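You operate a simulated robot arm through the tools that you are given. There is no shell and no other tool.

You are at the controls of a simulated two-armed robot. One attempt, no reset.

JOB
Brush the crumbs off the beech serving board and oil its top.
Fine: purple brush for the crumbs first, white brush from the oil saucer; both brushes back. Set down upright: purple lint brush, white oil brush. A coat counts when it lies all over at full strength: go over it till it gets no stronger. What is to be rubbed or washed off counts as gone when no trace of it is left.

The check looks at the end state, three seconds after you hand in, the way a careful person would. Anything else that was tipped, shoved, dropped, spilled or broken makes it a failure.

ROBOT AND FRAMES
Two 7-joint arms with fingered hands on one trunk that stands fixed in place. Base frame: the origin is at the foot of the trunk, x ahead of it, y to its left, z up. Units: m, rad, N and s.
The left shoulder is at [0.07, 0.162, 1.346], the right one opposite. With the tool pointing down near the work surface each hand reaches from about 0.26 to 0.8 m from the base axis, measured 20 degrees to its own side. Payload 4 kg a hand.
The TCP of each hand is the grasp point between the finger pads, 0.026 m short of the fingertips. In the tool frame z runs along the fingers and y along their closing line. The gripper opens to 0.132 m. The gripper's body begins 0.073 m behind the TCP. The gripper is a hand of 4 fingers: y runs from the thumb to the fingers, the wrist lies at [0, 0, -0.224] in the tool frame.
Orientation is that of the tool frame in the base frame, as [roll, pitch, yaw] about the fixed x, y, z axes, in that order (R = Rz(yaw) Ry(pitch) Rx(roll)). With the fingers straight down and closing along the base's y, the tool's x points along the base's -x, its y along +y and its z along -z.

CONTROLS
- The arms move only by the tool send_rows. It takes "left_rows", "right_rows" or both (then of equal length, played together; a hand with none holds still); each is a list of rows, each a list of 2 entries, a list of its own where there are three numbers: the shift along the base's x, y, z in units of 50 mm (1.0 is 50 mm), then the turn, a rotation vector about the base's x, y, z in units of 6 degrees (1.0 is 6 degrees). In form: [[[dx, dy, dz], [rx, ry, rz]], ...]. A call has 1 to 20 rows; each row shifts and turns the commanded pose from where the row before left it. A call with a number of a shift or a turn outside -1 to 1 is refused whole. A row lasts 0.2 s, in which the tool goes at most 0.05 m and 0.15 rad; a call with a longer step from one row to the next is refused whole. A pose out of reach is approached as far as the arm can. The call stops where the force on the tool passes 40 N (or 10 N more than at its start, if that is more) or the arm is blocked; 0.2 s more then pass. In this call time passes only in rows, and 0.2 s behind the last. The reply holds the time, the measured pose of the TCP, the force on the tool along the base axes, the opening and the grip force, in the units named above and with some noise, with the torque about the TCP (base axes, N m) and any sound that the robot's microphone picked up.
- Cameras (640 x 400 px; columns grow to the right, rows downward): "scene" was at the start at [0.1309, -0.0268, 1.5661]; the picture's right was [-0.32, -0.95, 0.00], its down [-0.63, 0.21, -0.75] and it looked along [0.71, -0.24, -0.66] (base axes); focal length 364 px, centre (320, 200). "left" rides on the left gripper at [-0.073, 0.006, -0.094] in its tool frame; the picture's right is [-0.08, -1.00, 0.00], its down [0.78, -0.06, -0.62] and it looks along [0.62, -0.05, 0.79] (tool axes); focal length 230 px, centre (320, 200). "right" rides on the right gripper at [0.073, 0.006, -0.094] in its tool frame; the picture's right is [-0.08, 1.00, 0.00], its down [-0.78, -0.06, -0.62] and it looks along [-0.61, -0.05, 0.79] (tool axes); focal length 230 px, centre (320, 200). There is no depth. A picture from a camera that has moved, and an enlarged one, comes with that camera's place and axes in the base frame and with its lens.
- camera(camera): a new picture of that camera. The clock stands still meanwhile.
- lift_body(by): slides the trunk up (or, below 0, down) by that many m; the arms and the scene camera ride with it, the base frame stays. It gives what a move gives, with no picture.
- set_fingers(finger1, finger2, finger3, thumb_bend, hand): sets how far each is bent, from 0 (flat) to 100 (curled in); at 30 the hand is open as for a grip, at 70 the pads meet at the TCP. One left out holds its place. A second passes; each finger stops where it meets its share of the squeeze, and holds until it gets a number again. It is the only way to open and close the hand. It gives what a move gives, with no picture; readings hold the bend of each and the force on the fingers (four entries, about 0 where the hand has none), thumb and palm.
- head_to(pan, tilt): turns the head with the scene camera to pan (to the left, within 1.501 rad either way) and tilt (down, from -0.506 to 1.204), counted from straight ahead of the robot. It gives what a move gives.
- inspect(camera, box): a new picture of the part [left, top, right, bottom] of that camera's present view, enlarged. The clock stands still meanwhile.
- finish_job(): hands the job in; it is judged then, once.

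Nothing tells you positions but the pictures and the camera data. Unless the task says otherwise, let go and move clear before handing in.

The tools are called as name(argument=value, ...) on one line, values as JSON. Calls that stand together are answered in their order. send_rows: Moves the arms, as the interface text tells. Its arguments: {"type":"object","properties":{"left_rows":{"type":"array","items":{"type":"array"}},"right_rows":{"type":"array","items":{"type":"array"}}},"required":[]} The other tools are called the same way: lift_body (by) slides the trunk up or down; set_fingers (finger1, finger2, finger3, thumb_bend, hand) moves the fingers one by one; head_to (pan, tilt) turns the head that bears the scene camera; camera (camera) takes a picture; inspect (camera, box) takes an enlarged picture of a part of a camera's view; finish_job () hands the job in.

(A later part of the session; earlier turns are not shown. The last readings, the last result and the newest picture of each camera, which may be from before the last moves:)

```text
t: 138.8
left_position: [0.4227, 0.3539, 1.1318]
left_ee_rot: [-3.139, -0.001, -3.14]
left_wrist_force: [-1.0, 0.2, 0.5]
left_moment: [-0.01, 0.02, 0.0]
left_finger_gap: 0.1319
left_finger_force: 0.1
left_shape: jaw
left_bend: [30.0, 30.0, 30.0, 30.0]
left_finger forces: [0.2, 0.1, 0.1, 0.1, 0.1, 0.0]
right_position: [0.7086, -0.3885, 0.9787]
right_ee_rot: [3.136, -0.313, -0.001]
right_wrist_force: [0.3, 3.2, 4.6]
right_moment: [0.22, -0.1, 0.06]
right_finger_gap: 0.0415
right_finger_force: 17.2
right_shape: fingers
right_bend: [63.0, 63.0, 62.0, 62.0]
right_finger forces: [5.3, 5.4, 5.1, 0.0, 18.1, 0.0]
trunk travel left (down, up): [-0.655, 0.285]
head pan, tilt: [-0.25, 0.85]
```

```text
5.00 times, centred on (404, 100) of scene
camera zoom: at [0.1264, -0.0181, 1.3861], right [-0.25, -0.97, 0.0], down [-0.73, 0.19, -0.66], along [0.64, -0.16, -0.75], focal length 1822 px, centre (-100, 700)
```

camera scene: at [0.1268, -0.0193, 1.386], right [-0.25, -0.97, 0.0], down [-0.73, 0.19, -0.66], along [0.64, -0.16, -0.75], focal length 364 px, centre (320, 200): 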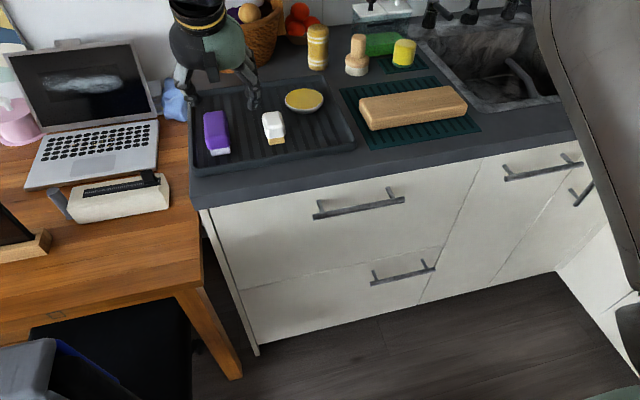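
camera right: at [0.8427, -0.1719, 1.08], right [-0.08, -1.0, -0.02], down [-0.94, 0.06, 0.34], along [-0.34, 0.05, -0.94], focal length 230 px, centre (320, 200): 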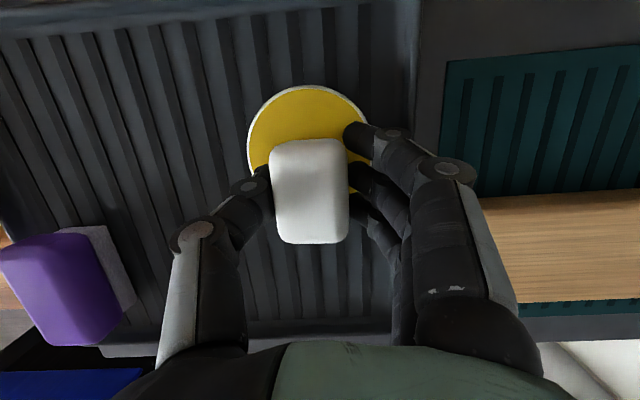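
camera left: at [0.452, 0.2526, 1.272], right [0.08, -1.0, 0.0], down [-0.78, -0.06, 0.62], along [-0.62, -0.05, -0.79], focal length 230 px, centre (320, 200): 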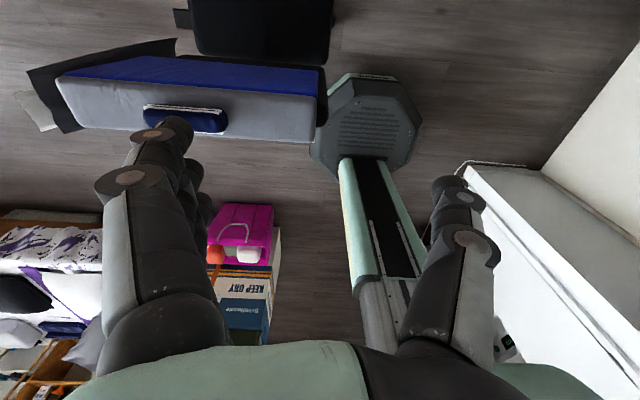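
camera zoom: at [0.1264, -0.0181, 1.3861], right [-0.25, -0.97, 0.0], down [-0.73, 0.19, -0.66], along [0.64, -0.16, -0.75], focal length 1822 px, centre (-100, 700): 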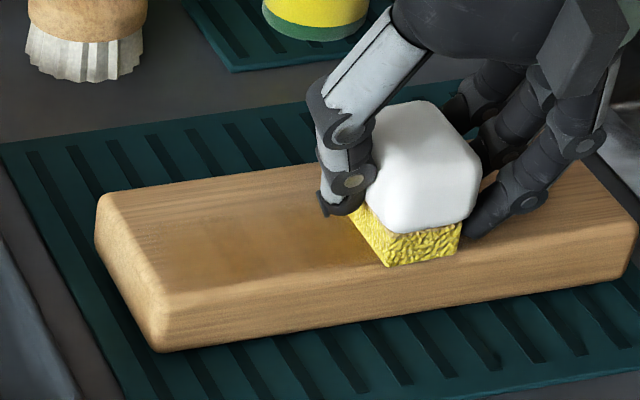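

A yellowish oil band is appearing behind the brush. I'll continue the lane to the right end and come back one lane further in.

send_rows(right_rows=[[[0, -0.35, 0], [0, 0, 0]], [[0, -0.35, 0], [0, 0, 0]], [[0, -0.35, 0], [0, 0, 0]], [[0, -0.35, 0], [0, 0, 0]], [[0, -0.35, 0], [0, 0, 0]], [[0.15, 0, 0], [0, 0, 0]], [[0.15, 0, 0], [0, 0, 0]], [[0, 0, 0], [0, 0, 0]]])

inspect(camera="scene", box=[350, 65, 478, 145])

```text
t: 140.6
left_position: [0.4222, 0.3544, 1.1335]
left_ee_rot: [-3.141, 0.003, 3.141]
left_wrist_force: [-0.3, -0.3, -0.5]
left_moment: [0.01, -0.02, 0.02]
left_finger_gap: 0.1319
left_finger_force: 0.1
left_shape: jaw
left_bend: [30.0, 30.0, 30.0, 30.0]
left_finger forces: [0.1, 0.0, 0.0, 0.0, 0.0, 0.0]
right_position: [0.7216, -0.4764, 0.9777]
right_ee_rot: [3.136, -0.316, -0.003]
right_wrist_force: [-4.7, -3.4, 8.1]
right_moment: [0.04, 0.04, 0.03]
right_finger_gap: 0.0414
right_finger_force: 17.2
right_shape: fingers
right_bend: [63.0, 63.0, 63.0, 63.0]
right_finger forces: [6.7, 7.2, 4.8, 0.1, 16.3, 0.0]
trunk travel left (down, up): [-0.655, 0.285]
head pan, tilt: [-0.25, 0.85]
```

```text
5.00 times, centred on (414, 105) of scene
camera zoom: at [0.1246, -0.0194, 1.3862], right [-0.25, -0.97, 0.0], down [-0.73, 0.19, -0.66], along [0.64, -0.16, -0.75], focal length 1822 px, centre (-150, 675)
```

zoom: 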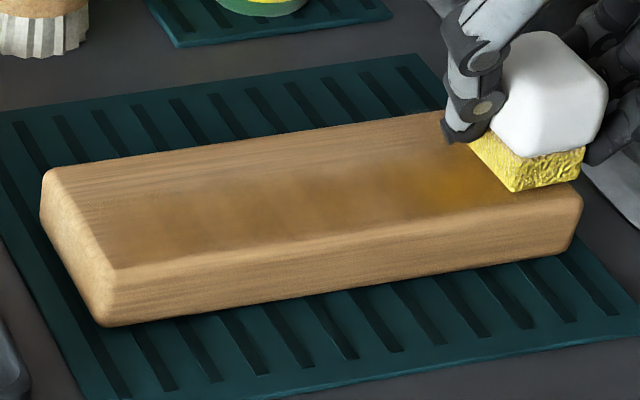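

The oil coat builds where the brush dwells. I'll sweep back along the second lane.

send_rows(right_rows=[[[0.05, 0.3, 0.005], [0, 0, 0]], [[0, 0.3, 0], [0, 0, 0]], [[0, 0.3, 0], [0, 0, 0]], [[0, 0.3, 0], [0, 0, 0]], [[0, 0.3, 0], [0, 0, 0]], [[0, 0.3, 0], [0, 0, 0]], [[0, 0.3, 0], [0, 0, 0]], [[0, 0.3, 0], [0, 0, 0]], [[0, 0.3, 0], [0, 0, 0]], [[0, 0.3, 0], [0, 0, 0]], [[0, 0.3, 0], [0, 0, 0]], [[0, 0.3, 0], [0, 0, 0]], [[0, 0.2, 0], [0, 0, 0]], [[0, 0, 0], [0, 0, 0]]])

inspect(camera="scene", box=[350, 65, 478, 145])

```text
t: 143.6
left_position: [0.4242, 0.3543, 1.1312]
left_ee_rot: [-3.142, 0.001, 3.141]
left_wrist_force: [-1.2, 0.4, 0.3]
left_moment: [-0.01, -0.02, 0.0]
left_finger_gap: 0.1321
left_finger_force: 0.0
left_shape: jaw
left_bend: [30.0, 30.0, 30.0, 30.0]
left_finger forces: [0.0, 0.0, 0.0, 0.1, 0.0, 0.1]
right_position: [0.7247, -0.285, 0.9768]
right_ee_rot: [3.137, -0.313, 0.001]
right_wrist_force: [-0.9, -2.0, 5.7]
right_moment: [0.05, -0.16, -0.03]
right_finger_gap: 0.0415
right_finger_force: 17.8
right_shape: fingers
right_bend: [63.0, 63.0, 62.0, 63.0]
right_finger forces: [6.5, 7.0, 5.7, 0.0, 16.5, 0.0]
trunk travel left (down, up): [-0.655, 0.285]
head pan, tilt: [-0.25, 0.85]
```

```text
5.00 times, centred on (414, 105) of scene
camera zoom: at [0.1261, -0.0195, 1.386], right [-0.25, -0.97, 0.0], down [-0.73, 0.19, -0.66], along [0.64, -0.16, -0.75], focal length 1822 px, centre (-150, 675)
```

zoom: 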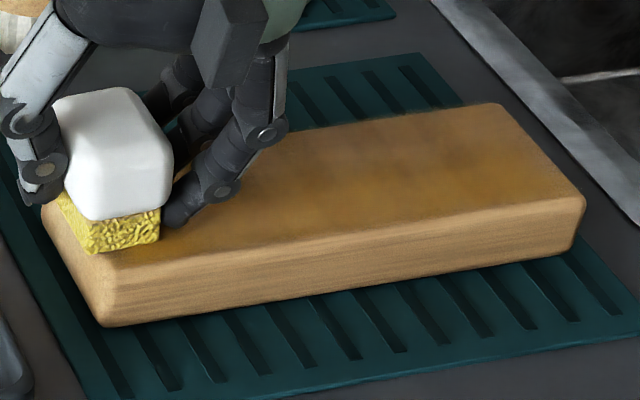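

The near half is taking a good coat. I'll continue with lane three toward the right.

send_rows(right_rows=[[[0.18, 0, 0], [0, 0, 0]], [[0.18, -0.1, 0], [0, 0, 0]], [[0, -0.3, 0], [0, 0, 0]], [[0, -0.3, 0], [0, 0, 0]], [[0, -0.3, 0], [0, 0, 0]], [[0, -0.3, 0], [0, 0, 0]], [[0, -0.3, 0], [0, 0, 0]], [[0, -0.3, 0], [0, 0, 0]], [[0, -0.3, 0], [0, 0, 0]], [[0, -0.3, 0], [0, 0, 0]], [[0, -0.3, 0], [0, 0, 0]], [[0, -0.3, 0], [0, 0, 0]], [[0, -0.3, 0], [0, 0, 0]], [[0, -0.3, 0], [0, 0, 0]], [[0, -0.1, 0], [0, 0, 0]], [[0, 0, 0], [0, 0, 0]]])

inspect(camera="scene", box=[350, 65, 478, 145])

```text
t: 147.0
left_position: [0.4244, 0.3543, 1.1319]
left_ee_rot: [-3.138, 0.0, 3.14]
left_wrist_force: [-0.9, 0.0, -0.4]
left_moment: [0.02, -0.01, -0.01]
left_finger_gap: 0.1319
left_finger_force: 0.2
left_shape: jaw
left_bend: [30.0, 30.0, 30.0, 30.0]
left_finger forces: [0.1, 0.0, 0.1, 0.0, 0.1, 0.0]
right_position: [0.7443, -0.4754, 0.978]
right_ee_rot: [3.138, -0.313, -0.001]
right_wrist_force: [-0.1, 1.7, 2.1]
right_moment: [0.11, -0.09, 0.04]
right_finger_gap: 0.0417
right_finger_force: 17.2
right_shape: fingers
right_bend: [63.0, 63.0, 63.0, 63.0]
right_finger forces: [5.5, 6.0, 4.9, 0.1, 18.1, 0.0]
trunk travel left (down, up): [-0.655, 0.285]
head pan, tilt: [-0.25, 0.85]
```

```text
5.00 times, centred on (414, 105) of scene
camera zoom: at [0.1267, -0.0187, 1.386], right [-0.25, -0.97, 0.0], down [-0.73, 0.19, -0.66], along [0.64, -0.16, -0.75], focal length 1822 px, centre (-150, 675)
```

zoom: 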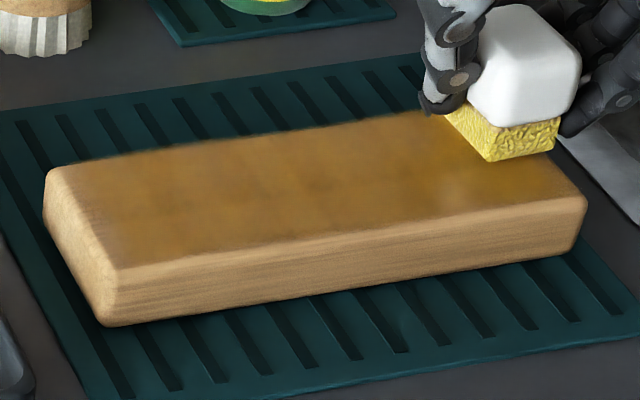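

The coat is spreading well. I'll do lane four along the far edge toward the left.

send_rows(right_rows=[[[0.16, -0.05, -0.01], [0, 0, 0]], [[0.16, 0.1, 0], [0, 0, 0]], [[0, 0.3, 0], [0, 0, 0]], [[0, 0.3, 0], [0, 0, 0]], [[0, 0.3, 0], [0, 0, 0]], [[0, 0.3, 0], [0, 0, 0]], [[0, 0.3, 0], [0, 0, 0]], [[0, 0.3, 0], [0, 0, 0]], [[0, 0.3, 0], [0, 0, 0]], [[0, 0.3, 0], [0, 0, 0]], [[0, 0.3, 0], [0, 0, 0]], [[0, 0.3, 0], [0, 0, 0]], [[0, 0.3, 0], [0, 0, 0]], [[0, 0.3, 0], [0, 0, 0]], [[0, 0.15, 0], [0, 0, 0]], [[0, 0, 0], [0, 0, 0]]])

inspect(camera="scene", box=[350, 65, 478, 145])

```text
t: 150.4
left_position: [0.4224, 0.353, 1.1322]
left_ee_rot: [-3.141, -0.001, -3.141]
left_wrist_force: [-0.1, 0.9, -0.1]
left_moment: [0.01, 0.0, 0.0]
left_finger_gap: 0.1319
left_finger_force: 0.1
left_shape: jaw
left_bend: [30.0, 30.0, 30.0, 30.0]
left_finger forces: [0.0, 0.1, 0.0, 0.0, 0.0, 0.1]
right_position: [0.7597, -0.2863, 0.9772]
right_ee_rot: [3.137, -0.313, -0.001]
right_wrist_force: [-0.1, -6.2, 10.0]
right_moment: [-0.08, -0.09, -0.1]
right_finger_gap: 0.0419
right_finger_force: 17.6
right_shape: fingers
right_bend: [63.0, 63.0, 63.0, 63.0]
right_finger forces: [7.5, 8.0, 5.3, 0.0, 15.3, 0.0]
trunk travel left (down, up): [-0.655, 0.285]
head pan, tilt: [-0.25, 0.85]
```

```text
5.00 times, centred on (414, 105) of scene
camera zoom: at [0.1253, -0.0199, 1.3862], right [-0.25, -0.97, 0.0], down [-0.73, 0.19, -0.66], along [0.64, -0.16, -0.75], focal length 1822 px, centre (-150, 675)
```

zoom: 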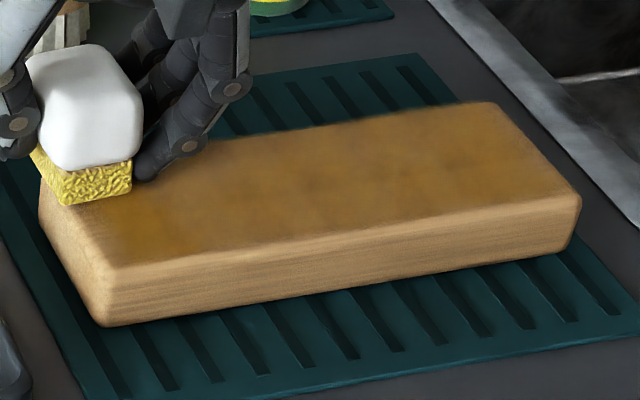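

All four lanes are covered. Now a second round in reverse order to strengthen the coat.

send_rows(right_rows=[[[0, -0.1, 0.01], [0, 0, 0]], [[0, -0.3, 0], [0, 0, 0]], [[0, -0.3, 0], [0, 0, 0]], [[0, -0.3, 0], [0, 0, 0]], [[0, -0.3, 0], [0, 0, 0]], [[0, -0.3, 0], [0, 0, 0]], [[0, -0.3, 0], [0, 0, 0]], [[0, -0.3, 0], [0, 0, 0]], [[0, -0.3, 0], [0, 0, 0]], [[0, -0.3, 0], [0, 0, 0]], [[0, -0.3, 0], [0, 0, 0]], [[0, -0.3, 0], [0, 0, 0]], [[0, -0.3, 0], [0, 0, 0]], [[0, -0.15, 0], [0, 0, 0]], [[0, 0, 0], [0, 0, 0]]])

inspect(camera="scene", box=[350, 65, 478, 145])

inspect(camera="scene", box=[430, 65, 494, 105])

```text
t: 153.6
left_position: [0.4231, 0.3536, 1.1315]
left_ee_rot: [-3.141, 0.0, 3.142]
left_wrist_force: [-0.5, -0.1, 0.7]
left_moment: [0.02, 0.0, 0.04]
left_finger_gap: 0.1319
left_finger_force: 0.0
left_shape: jaw
left_bend: [30.0, 30.0, 30.0, 30.0]
left_finger forces: [0.1, 0.0, 0.0, 0.0, 0.0, 0.0]
right_position: [0.7609, -0.4775, 0.9765]
right_ee_rot: [3.136, -0.314, 0.0]
right_wrist_force: [-0.1, 3.4, 3.9]
right_moment: [0.19, -0.05, 0.07]
right_finger_gap: 0.0416
right_finger_force: 16.7
right_shape: fingers
right_bend: [63.0, 63.0, 63.0, 63.0]
right_finger forces: [5.1, 6.0, 4.4, 0.1, 17.9, 0.0]
trunk travel left (down, up): [-0.655, 0.285]
head pan, tilt: [-0.25, 0.85]
```

```text
5.00 times, centred on (414, 105) of scene
camera zoom: at [0.1264, -0.0184, 1.3861], right [-0.25, -0.97, 0.0], down [-0.73, 0.19, -0.66], along [0.64, -0.16, -0.75], focal length 1822 px, centre (-150, 675)
```

zoom: 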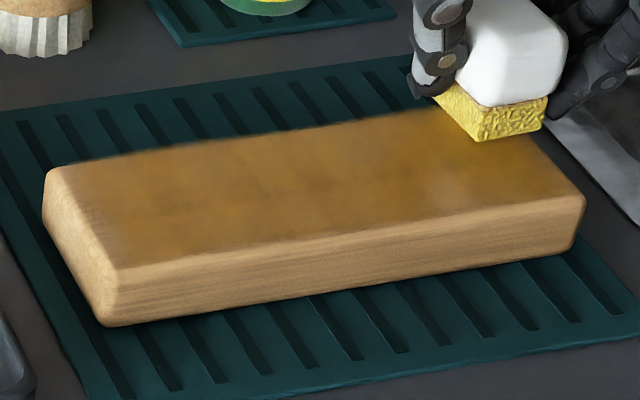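

```text
10.00 times, centred on (462, 85) of scene
camera zoom: at [0.1264, -0.0184, 1.3861], right [-0.25, -0.97, 0.0], down [-0.73, 0.19, -0.66], along [0.64, -0.16, -0.75], focal length 3645 px, centre (-1100, 1350)
```

zoom: 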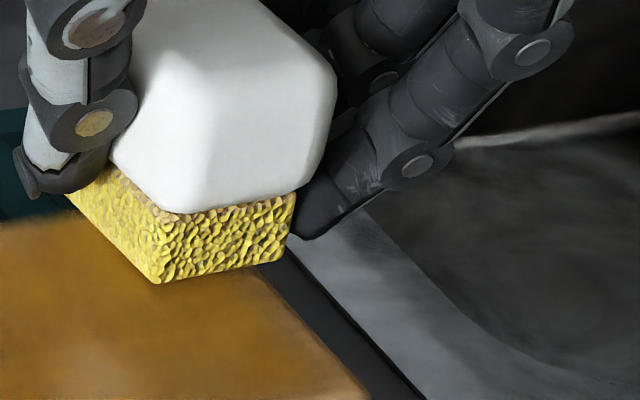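

Continuing with the next lanes, dwelling a bit at the ends.

send_rows(right_rows=[[[-0.16, 0, -0.01], [0, 0, 0]], [[-0.18, 0, 0], [0, 0, 0]], [[0, 0.2, 0], [0, 0, 0]], [[0, 0.3, 0], [0, 0, 0]], [[0, 0.3, 0], [0, 0, 0]], [[0, 0.3, 0], [0, 0, 0]], [[0, 0.3, 0], [0, 0, 0]], [[0, 0.3, 0], [0, 0, 0]], [[0, 0.3, 0], [0, 0, 0]], [[0, 0.3, 0], [0, 0, 0]], [[0, 0.3, 0], [0, 0, 0]], [[0, 0.3, 0], [0, 0, 0]], [[0, 0.3, 0], [0, 0, 0]], [[0, 0.3, 0], [0, 0, 0]], [[0, 0.3, 0], [0, 0, 0]], [[0, 0.1, 0], [0, 0, 0]], [[-0.16, 0, 0], [0, 0, 0]], [[-0.18, 0, 0], [0, 0, 0]], [[0, 0, 0], [0, 0, 0]]])

inspect(camera="scene", box=[350, 65, 478, 145])

```text
t: 157.6
left_position: [0.423, 0.3552, 1.1319]
left_ee_rot: [3.14, 0.0, 3.141]
left_wrist_force: [-1.1, -0.4, -0.7]
left_moment: [0.01, -0.01, 0.0]
left_finger_gap: 0.132
left_finger_force: 0.1
left_shape: jaw
left_bend: [30.0, 30.0, 30.0, 30.0]
left_finger forces: [0.1, 0.0, 0.1, 0.0, 0.0, 0.0]
right_position: [0.7258, -0.2821, 0.9769]
right_ee_rot: [3.141, -0.311, -0.001]
right_wrist_force: [1.0, 1.4, 3.1]
right_moment: [0.13, -0.13, 0.0]
right_finger_gap: 0.0415
right_finger_force: 17.7
right_shape: fingers
right_bend: [63.0, 63.0, 63.0, 63.0]
right_finger forces: [6.1, 6.3, 5.2, 0.1, 17.8, 0.0]
trunk travel left (down, up): [-0.655, 0.285]
head pan, tilt: [-0.25, 0.85]
```

```text
5.00 times, centred on (414, 105) of scene
camera zoom: at [0.127, -0.0185, 1.386], right [-0.25, -0.97, 0.0], down [-0.73, 0.19, -0.66], along [0.64, -0.16, -0.75], focal length 1822 px, centre (-150, 675)
```

zoom: 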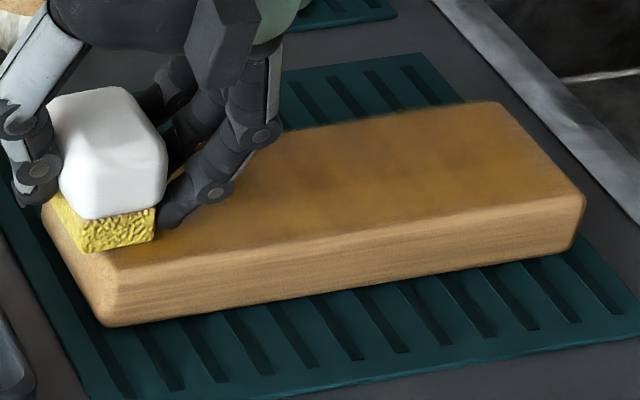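

The pad looks duller, so it is time to dip again. I'll lift and return to the saucer.

send_rows(right_rows=[[[0, 0, 0.3], [0, 0, 0]], [[0, 0, 0.7], [0, 0, 0]], [[0.5, 0.773, 0], [0, 0, 0]], [[0.5, 0.773, 0], [0, 0, 0]], [[0.5, 0.773, 0], [0, 0, 0]], [[0, 0, -0.4], [0, 0, 0]], [[0, 0, -0.4], [0, 0, 0]], [[0, 0, -0.2], [0, 0, 0]], [[0, 0, 0], [0, 0, 0]]])

inspect(camera="scene", box=[260, 70, 340, 120])

inspect(camera="scene", box=[350, 65, 478, 145])

```text
t: 159.6
left_position: [0.4244, 0.3526, 1.1323]
left_ee_rot: [-3.14, 0.001, -3.141]
left_wrist_force: [0.5, -0.5, -0.3]
left_moment: [-0.01, 0.01, -0.01]
left_finger_gap: 0.1321
left_finger_force: 0.1
left_shape: jaw
left_bend: [30.0, 30.0, 30.0, 30.0]
left_finger forces: [0.0, 0.1, 0.1, 0.0, 0.0, 0.1]
right_position: [0.8009, -0.1676, 0.9783]
right_ee_rot: [3.138, -0.312, 0.0]
right_wrist_force: [-0.3, -0.3, -1.0]
right_moment: [0.0, -0.02, 0.01]
right_finger_gap: 0.0415
right_finger_force: 16.4
right_shape: fingers
right_bend: [63.0, 63.0, 63.0, 63.0]
right_finger forces: [5.6, 6.3, 4.5, 0.0, 16.3, 0.0]
trunk travel left (down, up): [-0.655, 0.285]
head pan, tilt: [-0.25, 0.85]
```

```text
8.00 times, centred on (300, 95) of scene
camera zoom: at [0.127, -0.0199, 1.386], right [-0.25, -0.97, 0.0], down [-0.73, 0.19, -0.66], along [0.64, -0.16, -0.75], focal length 2916 px, centre (480, 1040)
```

zoom: 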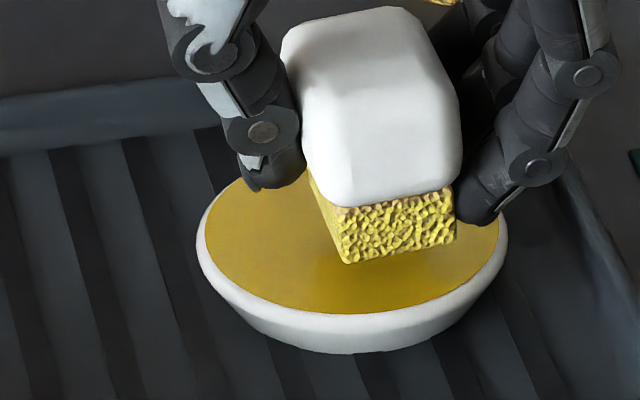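

```text
5.00 times, centred on (414, 105) of scene
camera zoom: at [0.127, -0.0199, 1.386], right [-0.25, -0.97, 0.0], down [-0.73, 0.19, -0.66], along [0.64, -0.16, -0.75], focal length 1822 px, centre (-150, 675)
```

zoom: 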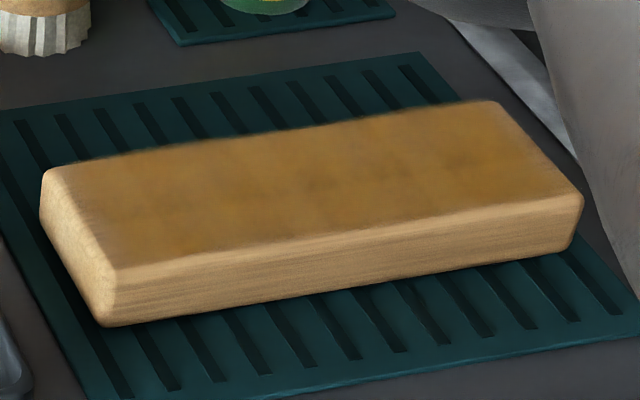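

Clearly the ends and the near edge need more. I'll dip now.

send_rows(right_rows=[[[0, 0, -0.1], [0, 0, 0]], [[0, 0, -0.06], [0, 0, 0]], [[0, 0, -0.04], [0, 0, 0]], [[0, 0, -0.04], [0, 0, 0]], [[0, 0, 0], [0, 0, 0]], [[0, 0, 0], [0, 0, 0]]])

inspect(camera="scene", box=[260, 70, 340, 120])

```text
t: 161.0
left_position: [0.4233, 0.3543, 1.1326]
left_ee_rot: [-3.14, 0.0, -3.14]
left_wrist_force: [0.1, -0.1, -0.6]
left_moment: [-0.01, 0.0, -0.02]
left_finger_gap: 0.1318
left_finger_force: 0.2
left_shape: jaw
left_bend: [30.0, 30.0, 30.0, 30.0]
left_finger forces: [0.0, 0.0, 0.1, 0.0, 0.0, 0.0]
right_position: [0.8019, -0.1678, 0.9663]
right_ee_rot: [3.138, -0.314, -0.001]
right_wrist_force: [0.4, 0.8, 1.6]
right_moment: [0.07, -0.02, 0.04]
right_finger_gap: 0.0413
right_finger_force: 16.8
right_shape: fingers
right_bend: [63.0, 63.0, 63.0, 63.0]
right_finger forces: [5.6, 6.3, 4.7, 0.0, 16.6, 0.0]
trunk travel left (down, up): [-0.655, 0.285]
head pan, tilt: [-0.25, 0.85]
```

```text
8.00 times, centred on (300, 95) of scene
camera zoom: at [0.1268, -0.0192, 1.386], right [-0.25, -0.97, 0.0], down [-0.73, 0.19, -0.66], along [0.64, -0.16, -0.75], focal length 2916 px, centre (480, 1040)
```

zoom: 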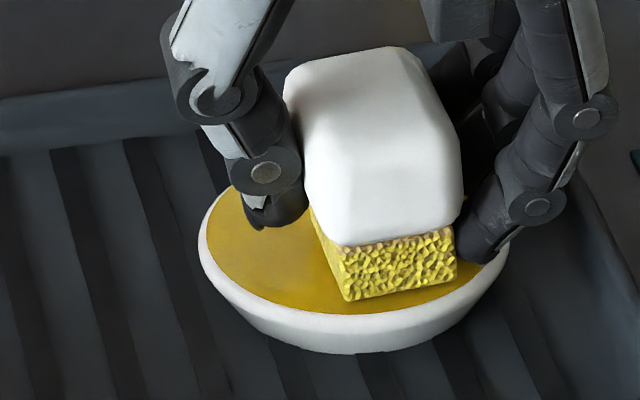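

send_rows(right_rows=[[[0, 0, -0.02], [0, 0, 0]], [[0, 0, 0], [0, 0, 0]], [[0, 0, 0], [0, 0, 0]], [[0, 0, 0], [0, 0, 0]], [[0, 0, 0], [0, 0, 0]]])

inspect(camera="scene", box=[260, 70, 340, 120])

```text
t: 162.2
left_position: [0.4231, 0.3552, 1.1331]
left_ee_rot: [3.141, 0.001, 3.141]
left_wrist_force: [-0.6, -0.6, 0.2]
left_moment: [0.01, 0.03, 0.0]
left_finger_gap: 0.1318
left_finger_force: 0.1
left_shape: jaw
left_bend: [30.0, 30.0, 30.0, 30.0]
left_finger forces: [0.0, 0.0, 0.1, 0.0, 0.1, 0.0]
right_position: [0.8004, -0.1674, 0.9647]
right_ee_rot: [3.139, -0.314, -0.001]
right_wrist_force: [-0.3, 1.0, 5.3]
right_moment: [0.13, -0.11, 0.05]
right_finger_gap: 0.0412
right_finger_force: 17.2
right_shape: fingers
right_bend: [63.0, 63.0, 63.0, 63.0]
right_finger forces: [5.9, 6.1, 5.2, 0.0, 17.2, 0.0]
trunk travel left (down, up): [-0.655, 0.285]
head pan, tilt: [-0.25, 0.85]
```

```text
8.00 times, centred on (300, 95) of scene
camera zoom: at [0.1263, -0.0189, 1.3861], right [-0.25, -0.97, 0.0], down [-0.73, 0.19, -0.66], along [0.64, -0.16, -0.75], focal length 2916 px, centre (480, 1040)
```

zoom: 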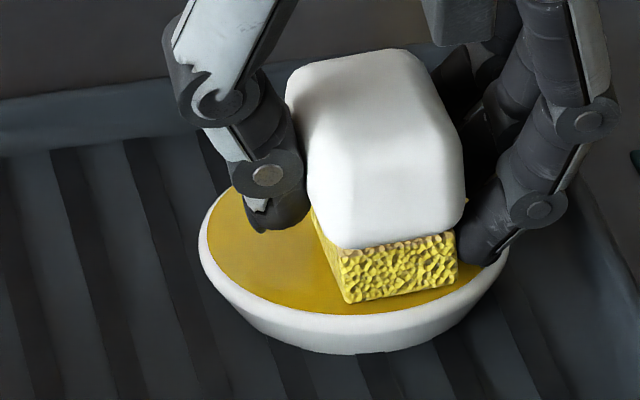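

Loaded again. I'll go back to the near-left corner and stroke the near edge slowly.

send_rows(right_rows=[[[0, 0, 0.3], [0, 0, 0]], [[0, 0, 0.5], [0, 0, 0]], [[0, 0, 0.4], [0, 0, 0]], [[-0.46, -0.585, 0], [0, 0, 0]], [[-0.46, -0.585, 0], [0, 0, 0]], [[-0.46, -0.585, 0], [0, 0, 0]], [[-0.46, -0.585, 0], [0, 0, 0]], [[0, 0, -0.4], [0, 0, 0]], [[0, 0, -0.4], [0, 0, 0]], [[0, 0, -0.08], [0, 0, 0]], [[0, 0, -0.04], [0, 0, 0]], [[0, 0, 0], [0, 0, 0]]])

```text
t: 164.8
left_position: [0.4238, 0.3538, 1.1332]
left_ee_rot: [-3.141, 0.0, -3.14]
left_wrist_force: [-0.2, 0.6, 0.8]
left_moment: [-0.05, 0.01, -0.01]
left_finger_gap: 0.1317
left_finger_force: 0.1
left_shape: jaw
left_bend: [30.0, 30.0, 30.0, 30.0]
left_finger forces: [0.0, 0.1, 0.0, 0.0, 0.0, 0.1]
right_position: [0.7097, -0.2844, 0.9776]
right_ee_rot: [3.138, -0.316, 0.0]
right_wrist_force: [0.1, 1.2, 0.5]
right_moment: [0.0, 0.0, 0.01]
right_finger_gap: 0.0413
right_finger_force: 15.2
right_shape: fingers
right_bend: [63.0, 63.0, 63.0, 63.0]
right_finger forces: [5.4, 6.0, 4.4, 0.1, 15.9, 0.0]
trunk travel left (down, up): [-0.655, 0.285]
head pan, tilt: [-0.25, 0.85]
```

send_rows(right_rows=[[[-0.03, 0, -0.03], [0, 0, 0]], [[0, 0, 0], [0, 0, 0]]])

```text
t: 165.4
left_position: [0.4235, 0.3537, 1.1333]
left_ee_rot: [-3.141, 0.0, 3.141]
left_wrist_force: [-0.5, 0.1, -0.8]
left_moment: [-0.03, -0.02, 0.0]
left_finger_gap: 0.1318
left_finger_force: 0.1
left_shape: jaw
left_bend: [30.0, 30.0, 30.0, 30.0]
left_finger forces: [0.0, 0.0, 0.0, 0.0, 0.0, 0.1]
right_position: [0.7089, -0.2838, 0.9777]
right_ee_rot: [3.137, -0.313, -0.001]
right_wrist_force: [1.3, -1.2, 5.1]
right_moment: [0.02, -0.19, -0.05]
right_finger_gap: 0.0413
right_finger_force: 16.6
right_shape: fingers
right_bend: [63.0, 63.0, 63.0, 63.0]
right_finger forces: [6.7, 6.3, 5.4, 0.1, 15.4, 0.0]
trunk travel left (down, up): [-0.655, 0.285]
head pan, tilt: [-0.25, 0.85]
```

Contact at 5 N. Slow stroke along the near edge.

send_rows(right_rows=[[[0, 0, 0], [0, 0, 0]], [[0, -0.24, 0], [0, 0, 0]], [[0, -0.24, 0], [0, 0, 0]], [[0, -0.24, 0], [0, 0, 0]], [[0, -0.24, 0], [0, 0, 0]], [[0, -0.24, 0], [0, 0, 0]], [[0, -0.24, 0], [0, 0, 0]], [[0, -0.24, 0], [0, 0, 0]], [[0, -0.24, 0], [0, 0, 0]], [[0, -0.24, 0], [0, 0, 0]], [[0, -0.24, 0], [0, 0, 0]], [[0, -0.24, 0], [0, 0, 0]], [[0, -0.24, 0], [0, 0, 0]], [[0, -0.24, 0], [0, 0, 0]], [[0, -0.24, 0], [0, 0, 0]], [[0, -0.24, 0], [0, 0, 0]], [[0, -0.24, 0], [0, 0, 0]], [[0, -0.06, 0], [0, 0, 0]], [[0, 0, 0], [0, 0, 0]]])

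inspect(camera="scene", box=[350, 65, 478, 145])

```text
t: 169.4
left_position: [0.4235, 0.3533, 1.1323]
left_ee_rot: [3.141, 0.0, -3.141]
left_wrist_force: [0.3, 0.4, 0.6]
left_moment: [0.01, 0.0, -0.02]
left_finger_gap: 0.132
left_finger_force: 0.1
left_shape: jaw
left_bend: [30.0, 30.0, 30.0, 30.0]
left_finger forces: [0.1, 0.1, 0.0, 0.0, 0.0, 0.0]
right_position: [0.7074, -0.4805, 0.9772]
right_ee_rot: [3.137, -0.315, -0.002]
right_wrist_force: [-0.8, 1.8, 2.0]
right_moment: [0.13, -0.04, 0.04]
right_finger_gap: 0.0413
right_finger_force: 17.7
right_shape: fingers
right_bend: [63.0, 63.0, 63.0, 63.0]
right_finger forces: [5.6, 6.5, 4.6, 0.0, 18.0, 0.0]
trunk travel left (down, up): [-0.655, 0.285]
head pan, tilt: [-0.25, 0.85]
```

```text
5.00 times, centred on (414, 105) of scene
camera zoom: at [0.1265, -0.0188, 1.386], right [-0.25, -0.97, 0.0], down [-0.73, 0.19, -0.66], along [0.64, -0.16, -0.75], focal length 1822 px, centre (-150, 675)
```

zoom: 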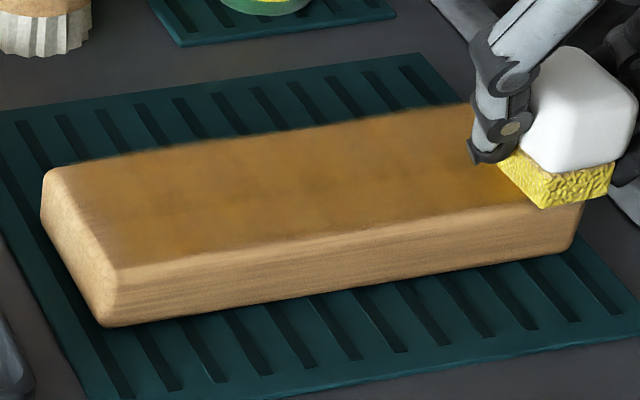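

The coat is getting more uniform. Next lane leftward, then dwell along the left end across the width.

send_rows(right_rows=[[[0.18, 0, -0.01], [0, 0, 0]], [[0.18, 0, 0], [0, 0, 0]], [[0, 0.26, 0], [0, 0, 0]], [[0, 0.26, 0], [0, 0, 0]], [[0, 0.26, 0], [0, 0, 0]], [[0, 0.26, 0], [0, 0, 0]], [[0, 0.26, 0], [0, 0, 0]], [[0, 0.26, 0], [0, 0, 0]], [[0, 0.26, 0], [0, 0, 0]], [[0, 0.26, 0], [0, 0, 0]], [[0, 0.26, 0], [0, 0, 0]], [[0, 0.26, 0], [0, 0, 0]], [[0, 0.26, 0], [0, 0, 0]], [[0, 0.26, 0], [0, 0, 0]], [[0, 0.26, 0], [0, 0, 0]], [[0, 0.26, 0], [0, 0, 0]], [[0, 0.26, 0], [0, 0, 0]], [[0, 0.1, 0], [0, 0, 0]], [[0, 0, 0], [0, 0, 0]]])

inspect(camera="scene", box=[350, 65, 478, 145])

```text
t: 173.4
left_position: [0.4242, 0.3528, 1.1317]
left_ee_rot: [3.141, 0.002, 3.14]
left_wrist_force: [-0.6, 1.0, 0.0]
left_moment: [-0.02, -0.05, -0.01]
left_finger_gap: 0.1321
left_finger_force: 0.0
left_shape: jaw
left_bend: [30.0, 30.0, 30.0, 30.0]
left_finger forces: [0.0, 0.0, 0.1, 0.1, 0.1, 0.0]
right_position: [0.7248, -0.2792, 0.9764]
right_ee_rot: [3.139, -0.313, -0.001]
right_wrist_force: [1.0, -3.2, 4.8]
right_moment: [-0.05, -0.11, -0.04]
right_finger_gap: 0.0417
right_finger_force: 17.8
right_shape: fingers
right_bend: [63.0, 63.0, 63.0, 63.0]
right_finger forces: [6.8, 7.3, 5.3, 0.0, 15.7, 0.1]
trunk travel left (down, up): [-0.655, 0.285]
head pan, tilt: [-0.25, 0.85]
```

```text
5.00 times, centred on (414, 105) of scene
camera zoom: at [0.1264, -0.0198, 1.386], right [-0.25, -0.97, 0.0], down [-0.73, 0.19, -0.66], along [0.64, -0.16, -0.75], focal length 1822 px, centre (-150, 675)
```

zoom: 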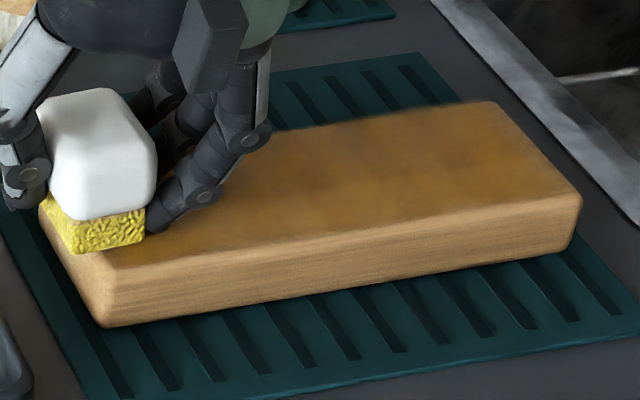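

Now across the left end, near to far, and then the far lane to the right.

send_rows(right_rows=[[[-0.19, 0, 0], [0, 0, 0]], [[-0.19, 0, 0], [0, 0, 0]], [[0, 0, 0], [0, 0, 0]], [[0.2, 0, 0], [0, 0, 0]], [[0.2, 0, 0], [0, 0, 0]], [[0.2, 0, 0], [0, 0, 0]], [[0.2, 0, 0], [0, 0, 0]], [[0.2, 0, 0], [0, 0, 0]], [[0.12, 0, 0], [0, 0, 0]], [[0, 0, 0], [0, 0, 0]]])

send_rows(right_rows=[[[0, -0.26, 0], [0, 0, 0]], [[0, -0.26, 0], [0, 0, 0]], [[0, -0.26, 0], [0, 0, 0]], [[0, -0.26, 0], [0, 0, 0]], [[0, -0.26, 0], [0, 0, 0]], [[0, -0.26, 0], [0, 0, 0]], [[0, -0.26, 0], [0, 0, 0]], [[0, -0.26, 0], [0, 0, 0]], [[0, -0.26, 0], [0, 0, 0]], [[0, -0.26, 0], [0, 0, 0]], [[0, -0.26, 0], [0, 0, 0]], [[0, -0.26, 0], [0, 0, 0]], [[0, -0.26, 0], [0, 0, 0]], [[0, -0.26, 0], [0, 0, 0]], [[0, -0.26, 0], [0, 0, 0]], [[0, -0.2, 0], [0, 0, 0]], [[0, 0, 0], [0, 0, 0]]])

inspect(camera="scene", box=[350, 65, 478, 145])

```text
t: 175.6
left_position: [0.4239, 0.3543, 1.1321]
left_ee_rot: [-3.141, -0.002, -3.14]
left_wrist_force: [-0.6, 0.5, 0.4]
left_moment: [-0.02, -0.03, -0.01]
left_finger_gap: 0.1321
left_finger_force: 0.0
left_shape: jaw
left_bend: [30.0, 30.0, 30.0, 30.0]
left_finger forces: [0.0, 0.1, 0.0, 0.0, 0.1, 0.0]
right_position: [0.7635, -0.278, 0.9758]
right_ee_rot: [3.14, -0.313, -0.001]
right_wrist_force: [-0.5, 0.2, 1.3]
right_moment: [0.05, 0.01, 0.01]
right_finger_gap: 0.0416
right_finger_force: 16.7
right_shape: fingers
right_bend: [63.0, 63.0, 64.0, 63.0]
right_finger forces: [5.6, 6.4, 5.0, 0.0, 17.0, 0.1]
trunk travel left (down, up): [-0.655, 0.285]
head pan, tilt: [-0.25, 0.85]
```

```text
t: 179.2
left_position: [0.4227, 0.3543, 1.1324]
left_ee_rot: [3.141, 0.0, -3.141]
left_wrist_force: [0.0, -0.8, 0.3]
left_moment: [-0.01, 0.0, -0.03]
left_finger_gap: 0.1318
left_finger_force: 0.1
left_shape: jaw
left_bend: [30.0, 30.0, 30.0, 30.0]
left_finger forces: [0.0, 0.0, 0.0, 0.0, 0.0, 0.0]
right_position: [0.763, -0.483, 0.9747]
right_ee_rot: [3.139, -0.314, -0.001]
right_wrist_force: [-0.1, 2.9, 3.5]
right_moment: [0.21, 0.0, 0.03]
right_finger_gap: 0.0415
right_finger_force: 17.0
right_shape: fingers
right_bend: [63.0, 63.0, 64.0, 63.0]
right_finger forces: [5.4, 6.0, 4.6, 0.0, 18.0, 0.0]
trunk travel left (down, up): [-0.655, 0.285]
head pan, tilt: [-0.25, 0.85]
```

```text
5.00 times, centred on (414, 105) of scene
camera zoom: at [0.1266, -0.0185, 1.386], right [-0.25, -0.97, 0.0], down [-0.73, 0.19, -0.66], along [0.64, -0.16, -0.75], focal length 1822 px, centre (-150, 675)
```

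zoom: 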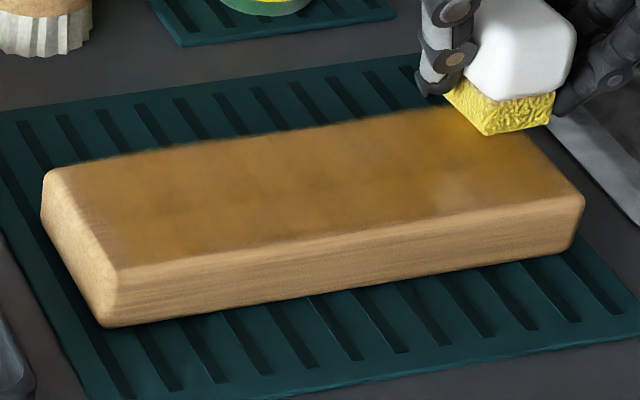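

I'll stroke across the right end toward me, then along the near edge to the left.

send_rows(right_rows=[[[-0.2, 0, -0.005], [0, 0, 0]], [[-0.2, 0, 0], [0, 0, 0]], [[-0.2, 0, 0], [0, 0, 0]], [[-0.2, 0, 0], [0, 0, 0]], [[-0.2, 0, 0], [0, 0, 0]], [[-0.12, 0, 0], [0, 0, 0]], [[0, 0, 0], [0, 0, 0]]])

send_rows(right_rows=[[[0, 0.26, 0], [0, 0, 0]], [[0, 0.26, 0], [0, 0, 0]], [[0, 0.26, 0], [0, 0, 0]], [[0, 0.26, 0], [0, 0, 0]], [[0, 0.26, 0], [0, 0, 0]], [[0, 0.26, 0], [0, 0, 0]], [[0, 0.26, 0], [0, 0, 0]], [[0, 0.26, 0], [0, 0, 0]], [[0, 0.26, 0], [0, 0, 0]], [[0, 0.26, 0], [0, 0, 0]], [[0, 0.26, 0], [0, 0, 0]], [[0, 0.26, 0], [0, 0, 0]], [[0, 0.26, 0], [0, 0, 0]], [[0, 0.26, 0], [0, 0, 0]], [[0, 0.26, 0], [0, 0, 0]], [[0, 0.15, 0], [0, 0, 0]], [[0, 0, 0], [0, 0, 0]]])

inspect(camera="scene", box=[350, 65, 478, 145])

```text
t: 180.8
left_position: [0.4239, 0.3538, 1.1311]
left_ee_rot: [3.141, 0.001, 3.141]
left_wrist_force: [0.0, -0.3, -1.0]
left_moment: [0.0, -0.01, 0.01]
left_finger_gap: 0.132
left_finger_force: 0.0
left_shape: jaw
left_bend: [30.0, 30.0, 30.0, 30.0]
left_finger forces: [0.1, 0.1, 0.1, 0.1, 0.1, 0.0]
right_position: [0.7076, -0.483, 0.975]
right_ee_rot: [3.139, -0.313, -0.003]
right_wrist_force: [4.7, -1.4, 6.1]
right_moment: [0.08, -0.39, -0.11]
right_finger_gap: 0.0417
right_finger_force: 17.7
right_shape: fingers
right_bend: [63.0, 63.0, 63.0, 63.0]
right_finger forces: [7.4, 6.6, 5.7, 0.1, 16.4, 0.0]
trunk travel left (down, up): [-0.655, 0.285]
head pan, tilt: [-0.25, 0.85]
```

```text
t: 184.4
left_position: [0.4234, 0.3539, 1.1328]
left_ee_rot: [3.141, 0.0, 3.141]
left_wrist_force: [0.5, 0.5, -0.2]
left_moment: [0.02, 0.04, 0.0]
left_finger_gap: 0.1319
left_finger_force: 0.0
left_shape: jaw
left_bend: [30.0, 30.0, 30.0, 30.0]
left_finger forces: [0.0, 0.0, 0.1, 0.0, 0.0, 0.0]
right_position: [0.7063, -0.2818, 0.9753]
right_ee_rot: [3.138, -0.315, -0.002]
right_wrist_force: [-0.2, -4.0, 5.3]
right_moment: [-0.06, -0.16, -0.11]
right_finger_gap: 0.0414
right_finger_force: 17.3
right_shape: fingers
right_bend: [63.0, 63.0, 63.0, 63.0]
right_finger forces: [7.0, 7.5, 5.5, 0.0, 15.8, 0.0]
trunk travel left (down, up): [-0.655, 0.285]
head pan, tilt: [-0.25, 0.85]
```

```text
5.00 times, centred on (414, 105) of scene
camera zoom: at [0.1262, -0.0199, 1.386], right [-0.25, -0.97, 0.0], down [-0.73, 0.19, -0.66], along [0.64, -0.16, -0.75], focal length 1822 px, centre (-150, 675)
```

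zoom: 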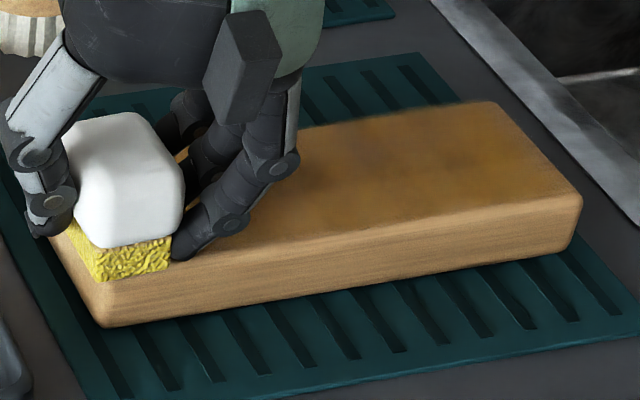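

I'll lift and check the coat closely, with both cameras.

send_rows(right_rows=[[[0, 0, 0.3], [0, 0, 0]], [[0, 0.3, 0.7], [0, 0, 0]], [[0.2, 0.8, 0.3], [0, 0, 0]], [[0.3, 0.8, 0], [0, 0, 0]], [[0, 0, 0], [0, 0, 0]]])

inspect(camera="scene", box=[350, 65, 478, 145])

inspect(camera="scene", box=[354, 80, 418, 120])

inspect(camera="scene", box=[410, 78, 474, 118])

camera(camera="right")

```text
t: 185.6
left_position: [0.4225, 0.3527, 1.1333]
left_ee_rot: [3.138, 0.0, 3.138]
left_wrist_force: [0.2, -1.3, -0.6]
left_moment: [0.05, 0.03, -0.03]
left_finger_gap: 0.1323
left_finger_force: 0.3
left_shape: jaw
left_bend: [30.0, 30.0, 30.0, 30.0]
left_finger forces: [0.0, 0.1, 0.1, 0.0, 0.0, 0.1]
right_position: [0.7302, -0.186, 1.0408]
right_ee_rot: [3.14, -0.313, -0.002]
right_wrist_force: [-0.1, -0.4, -0.7]
right_moment: [0.01, 0.01, 0.05]
right_finger_gap: 0.0417
right_finger_force: 16.9
right_shape: fingers
right_bend: [63.0, 63.0, 63.0, 63.0]
right_finger forces: [5.9, 6.4, 5.0, 0.0, 16.8, 0.0]
trunk travel left (down, up): [-0.655, 0.285]
head pan, tilt: [-0.25, 0.85]
```

```text
5.00 times, centred on (414, 105) of scene
camera zoom: at [0.1264, -0.0209, 1.386], right [-0.25, -0.97, 0.0], down [-0.73, 0.19, -0.66], along [0.64, -0.16, -0.75], focal length 1822 px, centre (-150, 675)
```

zoom: 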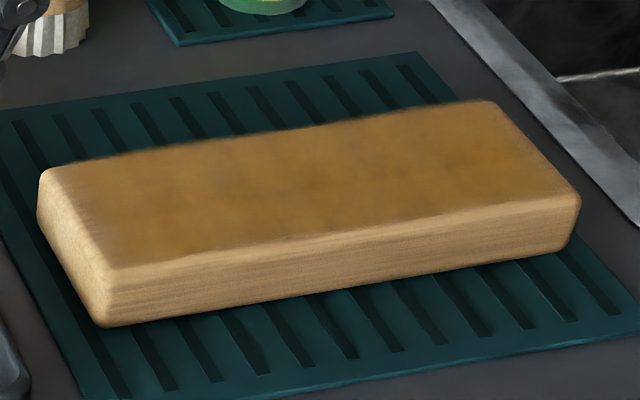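

```text
10.00 times, centred on (386, 100) of scene
camera zoom: at [0.1264, -0.0209, 1.386], right [-0.25, -0.97, 0.0], down [-0.73, 0.19, -0.66], along [0.64, -0.16, -0.75], focal length 3645 px, centre (-340, 1200)
```

zoom: 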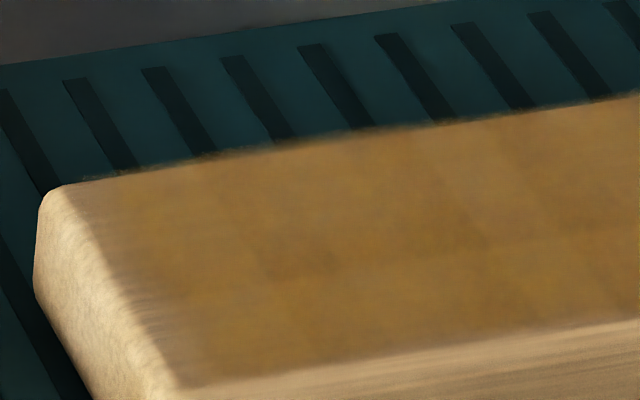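

```text
10.00 times, centred on (442, 98) of scene
camera zoom: at [0.1264, -0.0209, 1.386], right [-0.25, -0.97, 0.0], down [-0.73, 0.19, -0.66], along [0.64, -0.16, -0.75], focal length 3645 px, centre (-900, 1220)
```

zoom: 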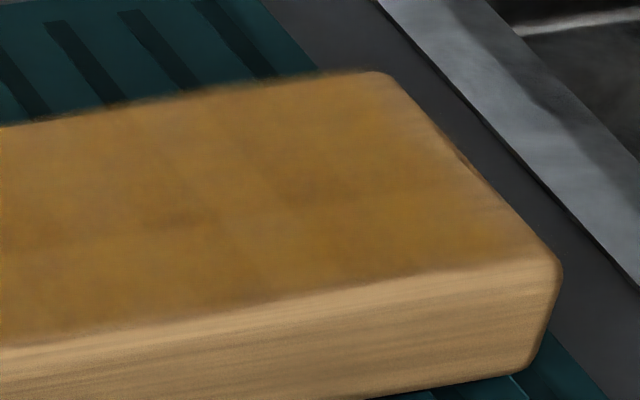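

```text
taken
camera right: at [0.7714, -0.1926, 1.1522], right [-0.08, -1.0, -0.02], down [-0.94, 0.06, 0.34], along [-0.34, 0.05, -0.94], focal length 230 px, centre (320, 200)
```

right: 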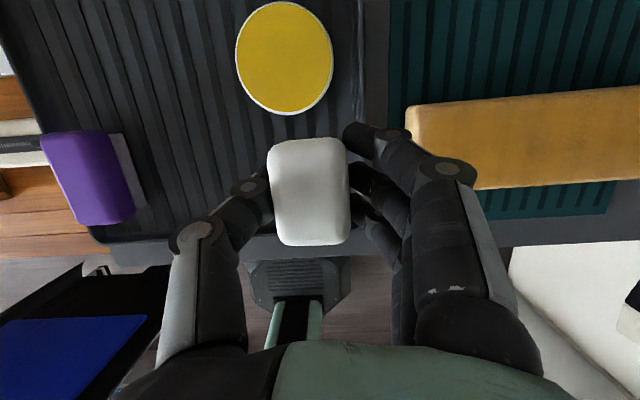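

The coat is fairly even but still fades at the ends and edges. I'll tighten the grip a little, since the brush has crept up 2 to 3 mm in the hand, and dip again.

set_fingers(hand="right", finger1=73, finger2=73, finger3=73, thumb_bend=73)

send_rows(right_rows=[[[0.7, 0.2, 0], [0, 0, 0]], [[0.7, 0.2, 0], [0, 0, 0]], [[0, 0, -0.4], [0, 0, 0]], [[0, 0, -0.4], [0, 0, 0]], [[0, 0, -0.4], [0, 0, 0]], [[0, 0, -0.2], [0, 0, 0]], [[0, 0, -0.06], [0, 0, 0]], [[0, 0, 0], [0, 0, 0]]])

inspect(camera="scene", box=[260, 70, 340, 120])

```text
t: 186.6
left_position: [0.4235, 0.3538, 1.1325]
left_ee_rot: [3.14, 0.0, -3.141]
left_wrist_force: [0.8, -0.8, 0.6]
left_moment: [-0.02, 0.0, -0.01]
left_finger_gap: 0.1319
left_finger_force: 0.1
left_shape: jaw
left_bend: [30.0, 30.0, 30.0, 30.0]
left_finger forces: [0.0, 0.0, 0.0, 0.0, 0.0, 0.0]
right_position: [0.7316, -0.1862, 1.0408]
right_ee_rot: [3.138, -0.312, -0.002]
right_wrist_force: [0.1, 0.1, 0.2]
right_moment: [0.0, 0.02, -0.01]
right_finger_gap: 0.0411
right_finger_force: 23.0
right_shape: fingers
right_bend: [64.0, 64.0, 66.0, 62.0]
right_finger forces: [7.2, 8.3, 7.9, 0.1, 23.1, 0.1]
trunk travel left (down, up): [-0.655, 0.285]
head pan, tilt: [-0.25, 0.85]
```

```text
t: 188.4
left_position: [0.4229, 0.3538, 1.1321]
left_ee_rot: [3.141, 0.0, -3.14]
left_wrist_force: [0.2, 0.5, 0.8]
left_moment: [0.03, 0.01, -0.01]
left_finger_gap: 0.1318
left_finger_force: 0.1
left_shape: jaw
left_bend: [30.0, 30.0, 30.0, 30.0]
left_finger forces: [0.0, 0.0, 0.0, 0.1, 0.1, 0.0]
right_position: [0.8017, -0.1664, 0.9674]
right_ee_rot: [3.139, -0.312, -0.002]
right_wrist_force: [0.4, 0.3, -0.6]
right_moment: [0.01, 0.0, -0.01]
right_finger_gap: 0.0408
right_finger_force: 23.3
right_shape: fingers
right_bend: [64.0, 65.0, 67.0, 63.0]
right_finger forces: [7.5, 8.1, 7.8, 0.0, 22.8, 0.1]
trunk travel left (down, up): [-0.655, 0.285]
head pan, tilt: [-0.25, 0.85]
```

```text
8.00 times, centred on (300, 95) of scene
camera zoom: at [0.1271, -0.0194, 1.386], right [-0.25, -0.97, 0.0], down [-0.73, 0.19, -0.66], along [0.64, -0.16, -0.75], focal length 2916 px, centre (480, 1040)
```

zoom: 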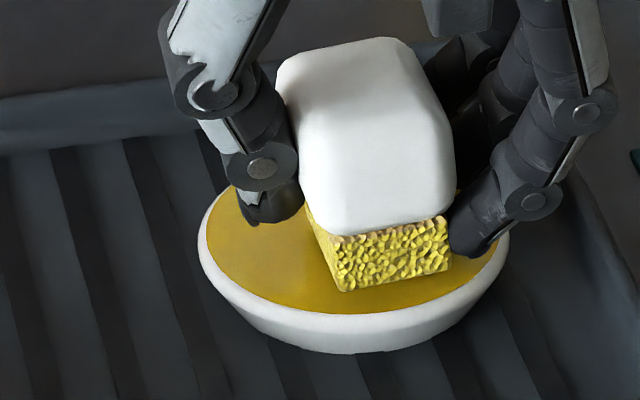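

send_rows(right_rows=[[[0, 0, -0.05], [0, 0, 0]], [[0, 0, -0.03], [0, 0, 0]], [[0, 0, 0], [0, 0, 0]]])

```text
t: 189.2
left_position: [0.4224, 0.3538, 1.1328]
left_ee_rot: [-3.141, 0.0, 3.142]
left_wrist_force: [0.4, 0.7, -0.9]
left_moment: [0.0, 0.0, 0.01]
left_finger_gap: 0.1316
left_finger_force: 0.1
left_shape: jaw
left_bend: [30.0, 30.0, 30.0, 30.0]
left_finger forces: [0.1, 0.1, 0.1, 0.0, 0.1, 0.0]
right_position: [0.8022, -0.1673, 0.9646]
right_ee_rot: [3.138, -0.315, -0.001]
right_wrist_force: [-0.2, 0.8, 3.7]
right_moment: [0.07, -0.06, 0.02]
right_finger_gap: 0.041
right_finger_force: 24.5
right_shape: fingers
right_bend: [64.0, 65.0, 67.0, 63.0]
right_finger forces: [7.8, 8.1, 8.2, 0.1, 23.4, 0.0]
trunk travel left (down, up): [-0.655, 0.285]
head pan, tilt: [-0.25, 0.85]
```

Contact at 3.7 N. I'll soak, lift and go back to the near-left corner.

send_rows(right_rows=[[[0, 0, 0], [0, 0, 0]], [[0, 0, 0], [0, 0, 0]], [[0, 0, 0], [0, 0, 0]], [[0, 0, 0.3], [0, 0, 0]], [[0, 0, 0.5], [0, 0, 0]], [[0, 0, 0.4], [0, 0, 0]], [[-0.47, -0.57, 0], [0, 0, 0]], [[-0.47, -0.57, 0], [0, 0, 0]], [[-0.47, -0.57, 0], [0, 0, 0]], [[-0.47, -0.57, 0], [0, 0, 0]], [[0, 0, -0.4], [0, 0, 0]], [[0, 0, -0.4], [0, 0, 0]], [[0, 0, -0.12], [0, 0, 0]], [[0, 0, -0.04], [0, 0, 0]], [[0, 0, 0], [0, 0, 0]]])

```text
t: 192.4
left_position: [0.4249, 0.3538, 1.1312]
left_ee_rot: [-3.141, 0.001, 3.139]
left_wrist_force: [1.1, 0.2, 0.5]
left_moment: [-0.02, 0.03, 0.01]
left_finger_gap: 0.1316
left_finger_force: 0.1
left_shape: jaw
left_bend: [30.0, 30.0, 30.0, 30.0]
left_finger forces: [0.0, 0.0, 0.1, 0.0, 0.0, 0.0]
right_position: [0.7081, -0.282, 0.9763]
right_ee_rot: [3.139, -0.314, -0.002]
right_wrist_force: [-0.9, -0.7, 3.0]
right_moment: [0.01, -0.06, 0.0]
right_finger_gap: 0.041
right_finger_force: 23.6
right_shape: fingers
right_bend: [64.0, 65.0, 67.0, 63.0]
right_finger forces: [8.3, 8.4, 8.0, 0.1, 22.5, 0.0]
trunk travel left (down, up): [-0.655, 0.285]
head pan, tilt: [-0.25, 0.85]
```

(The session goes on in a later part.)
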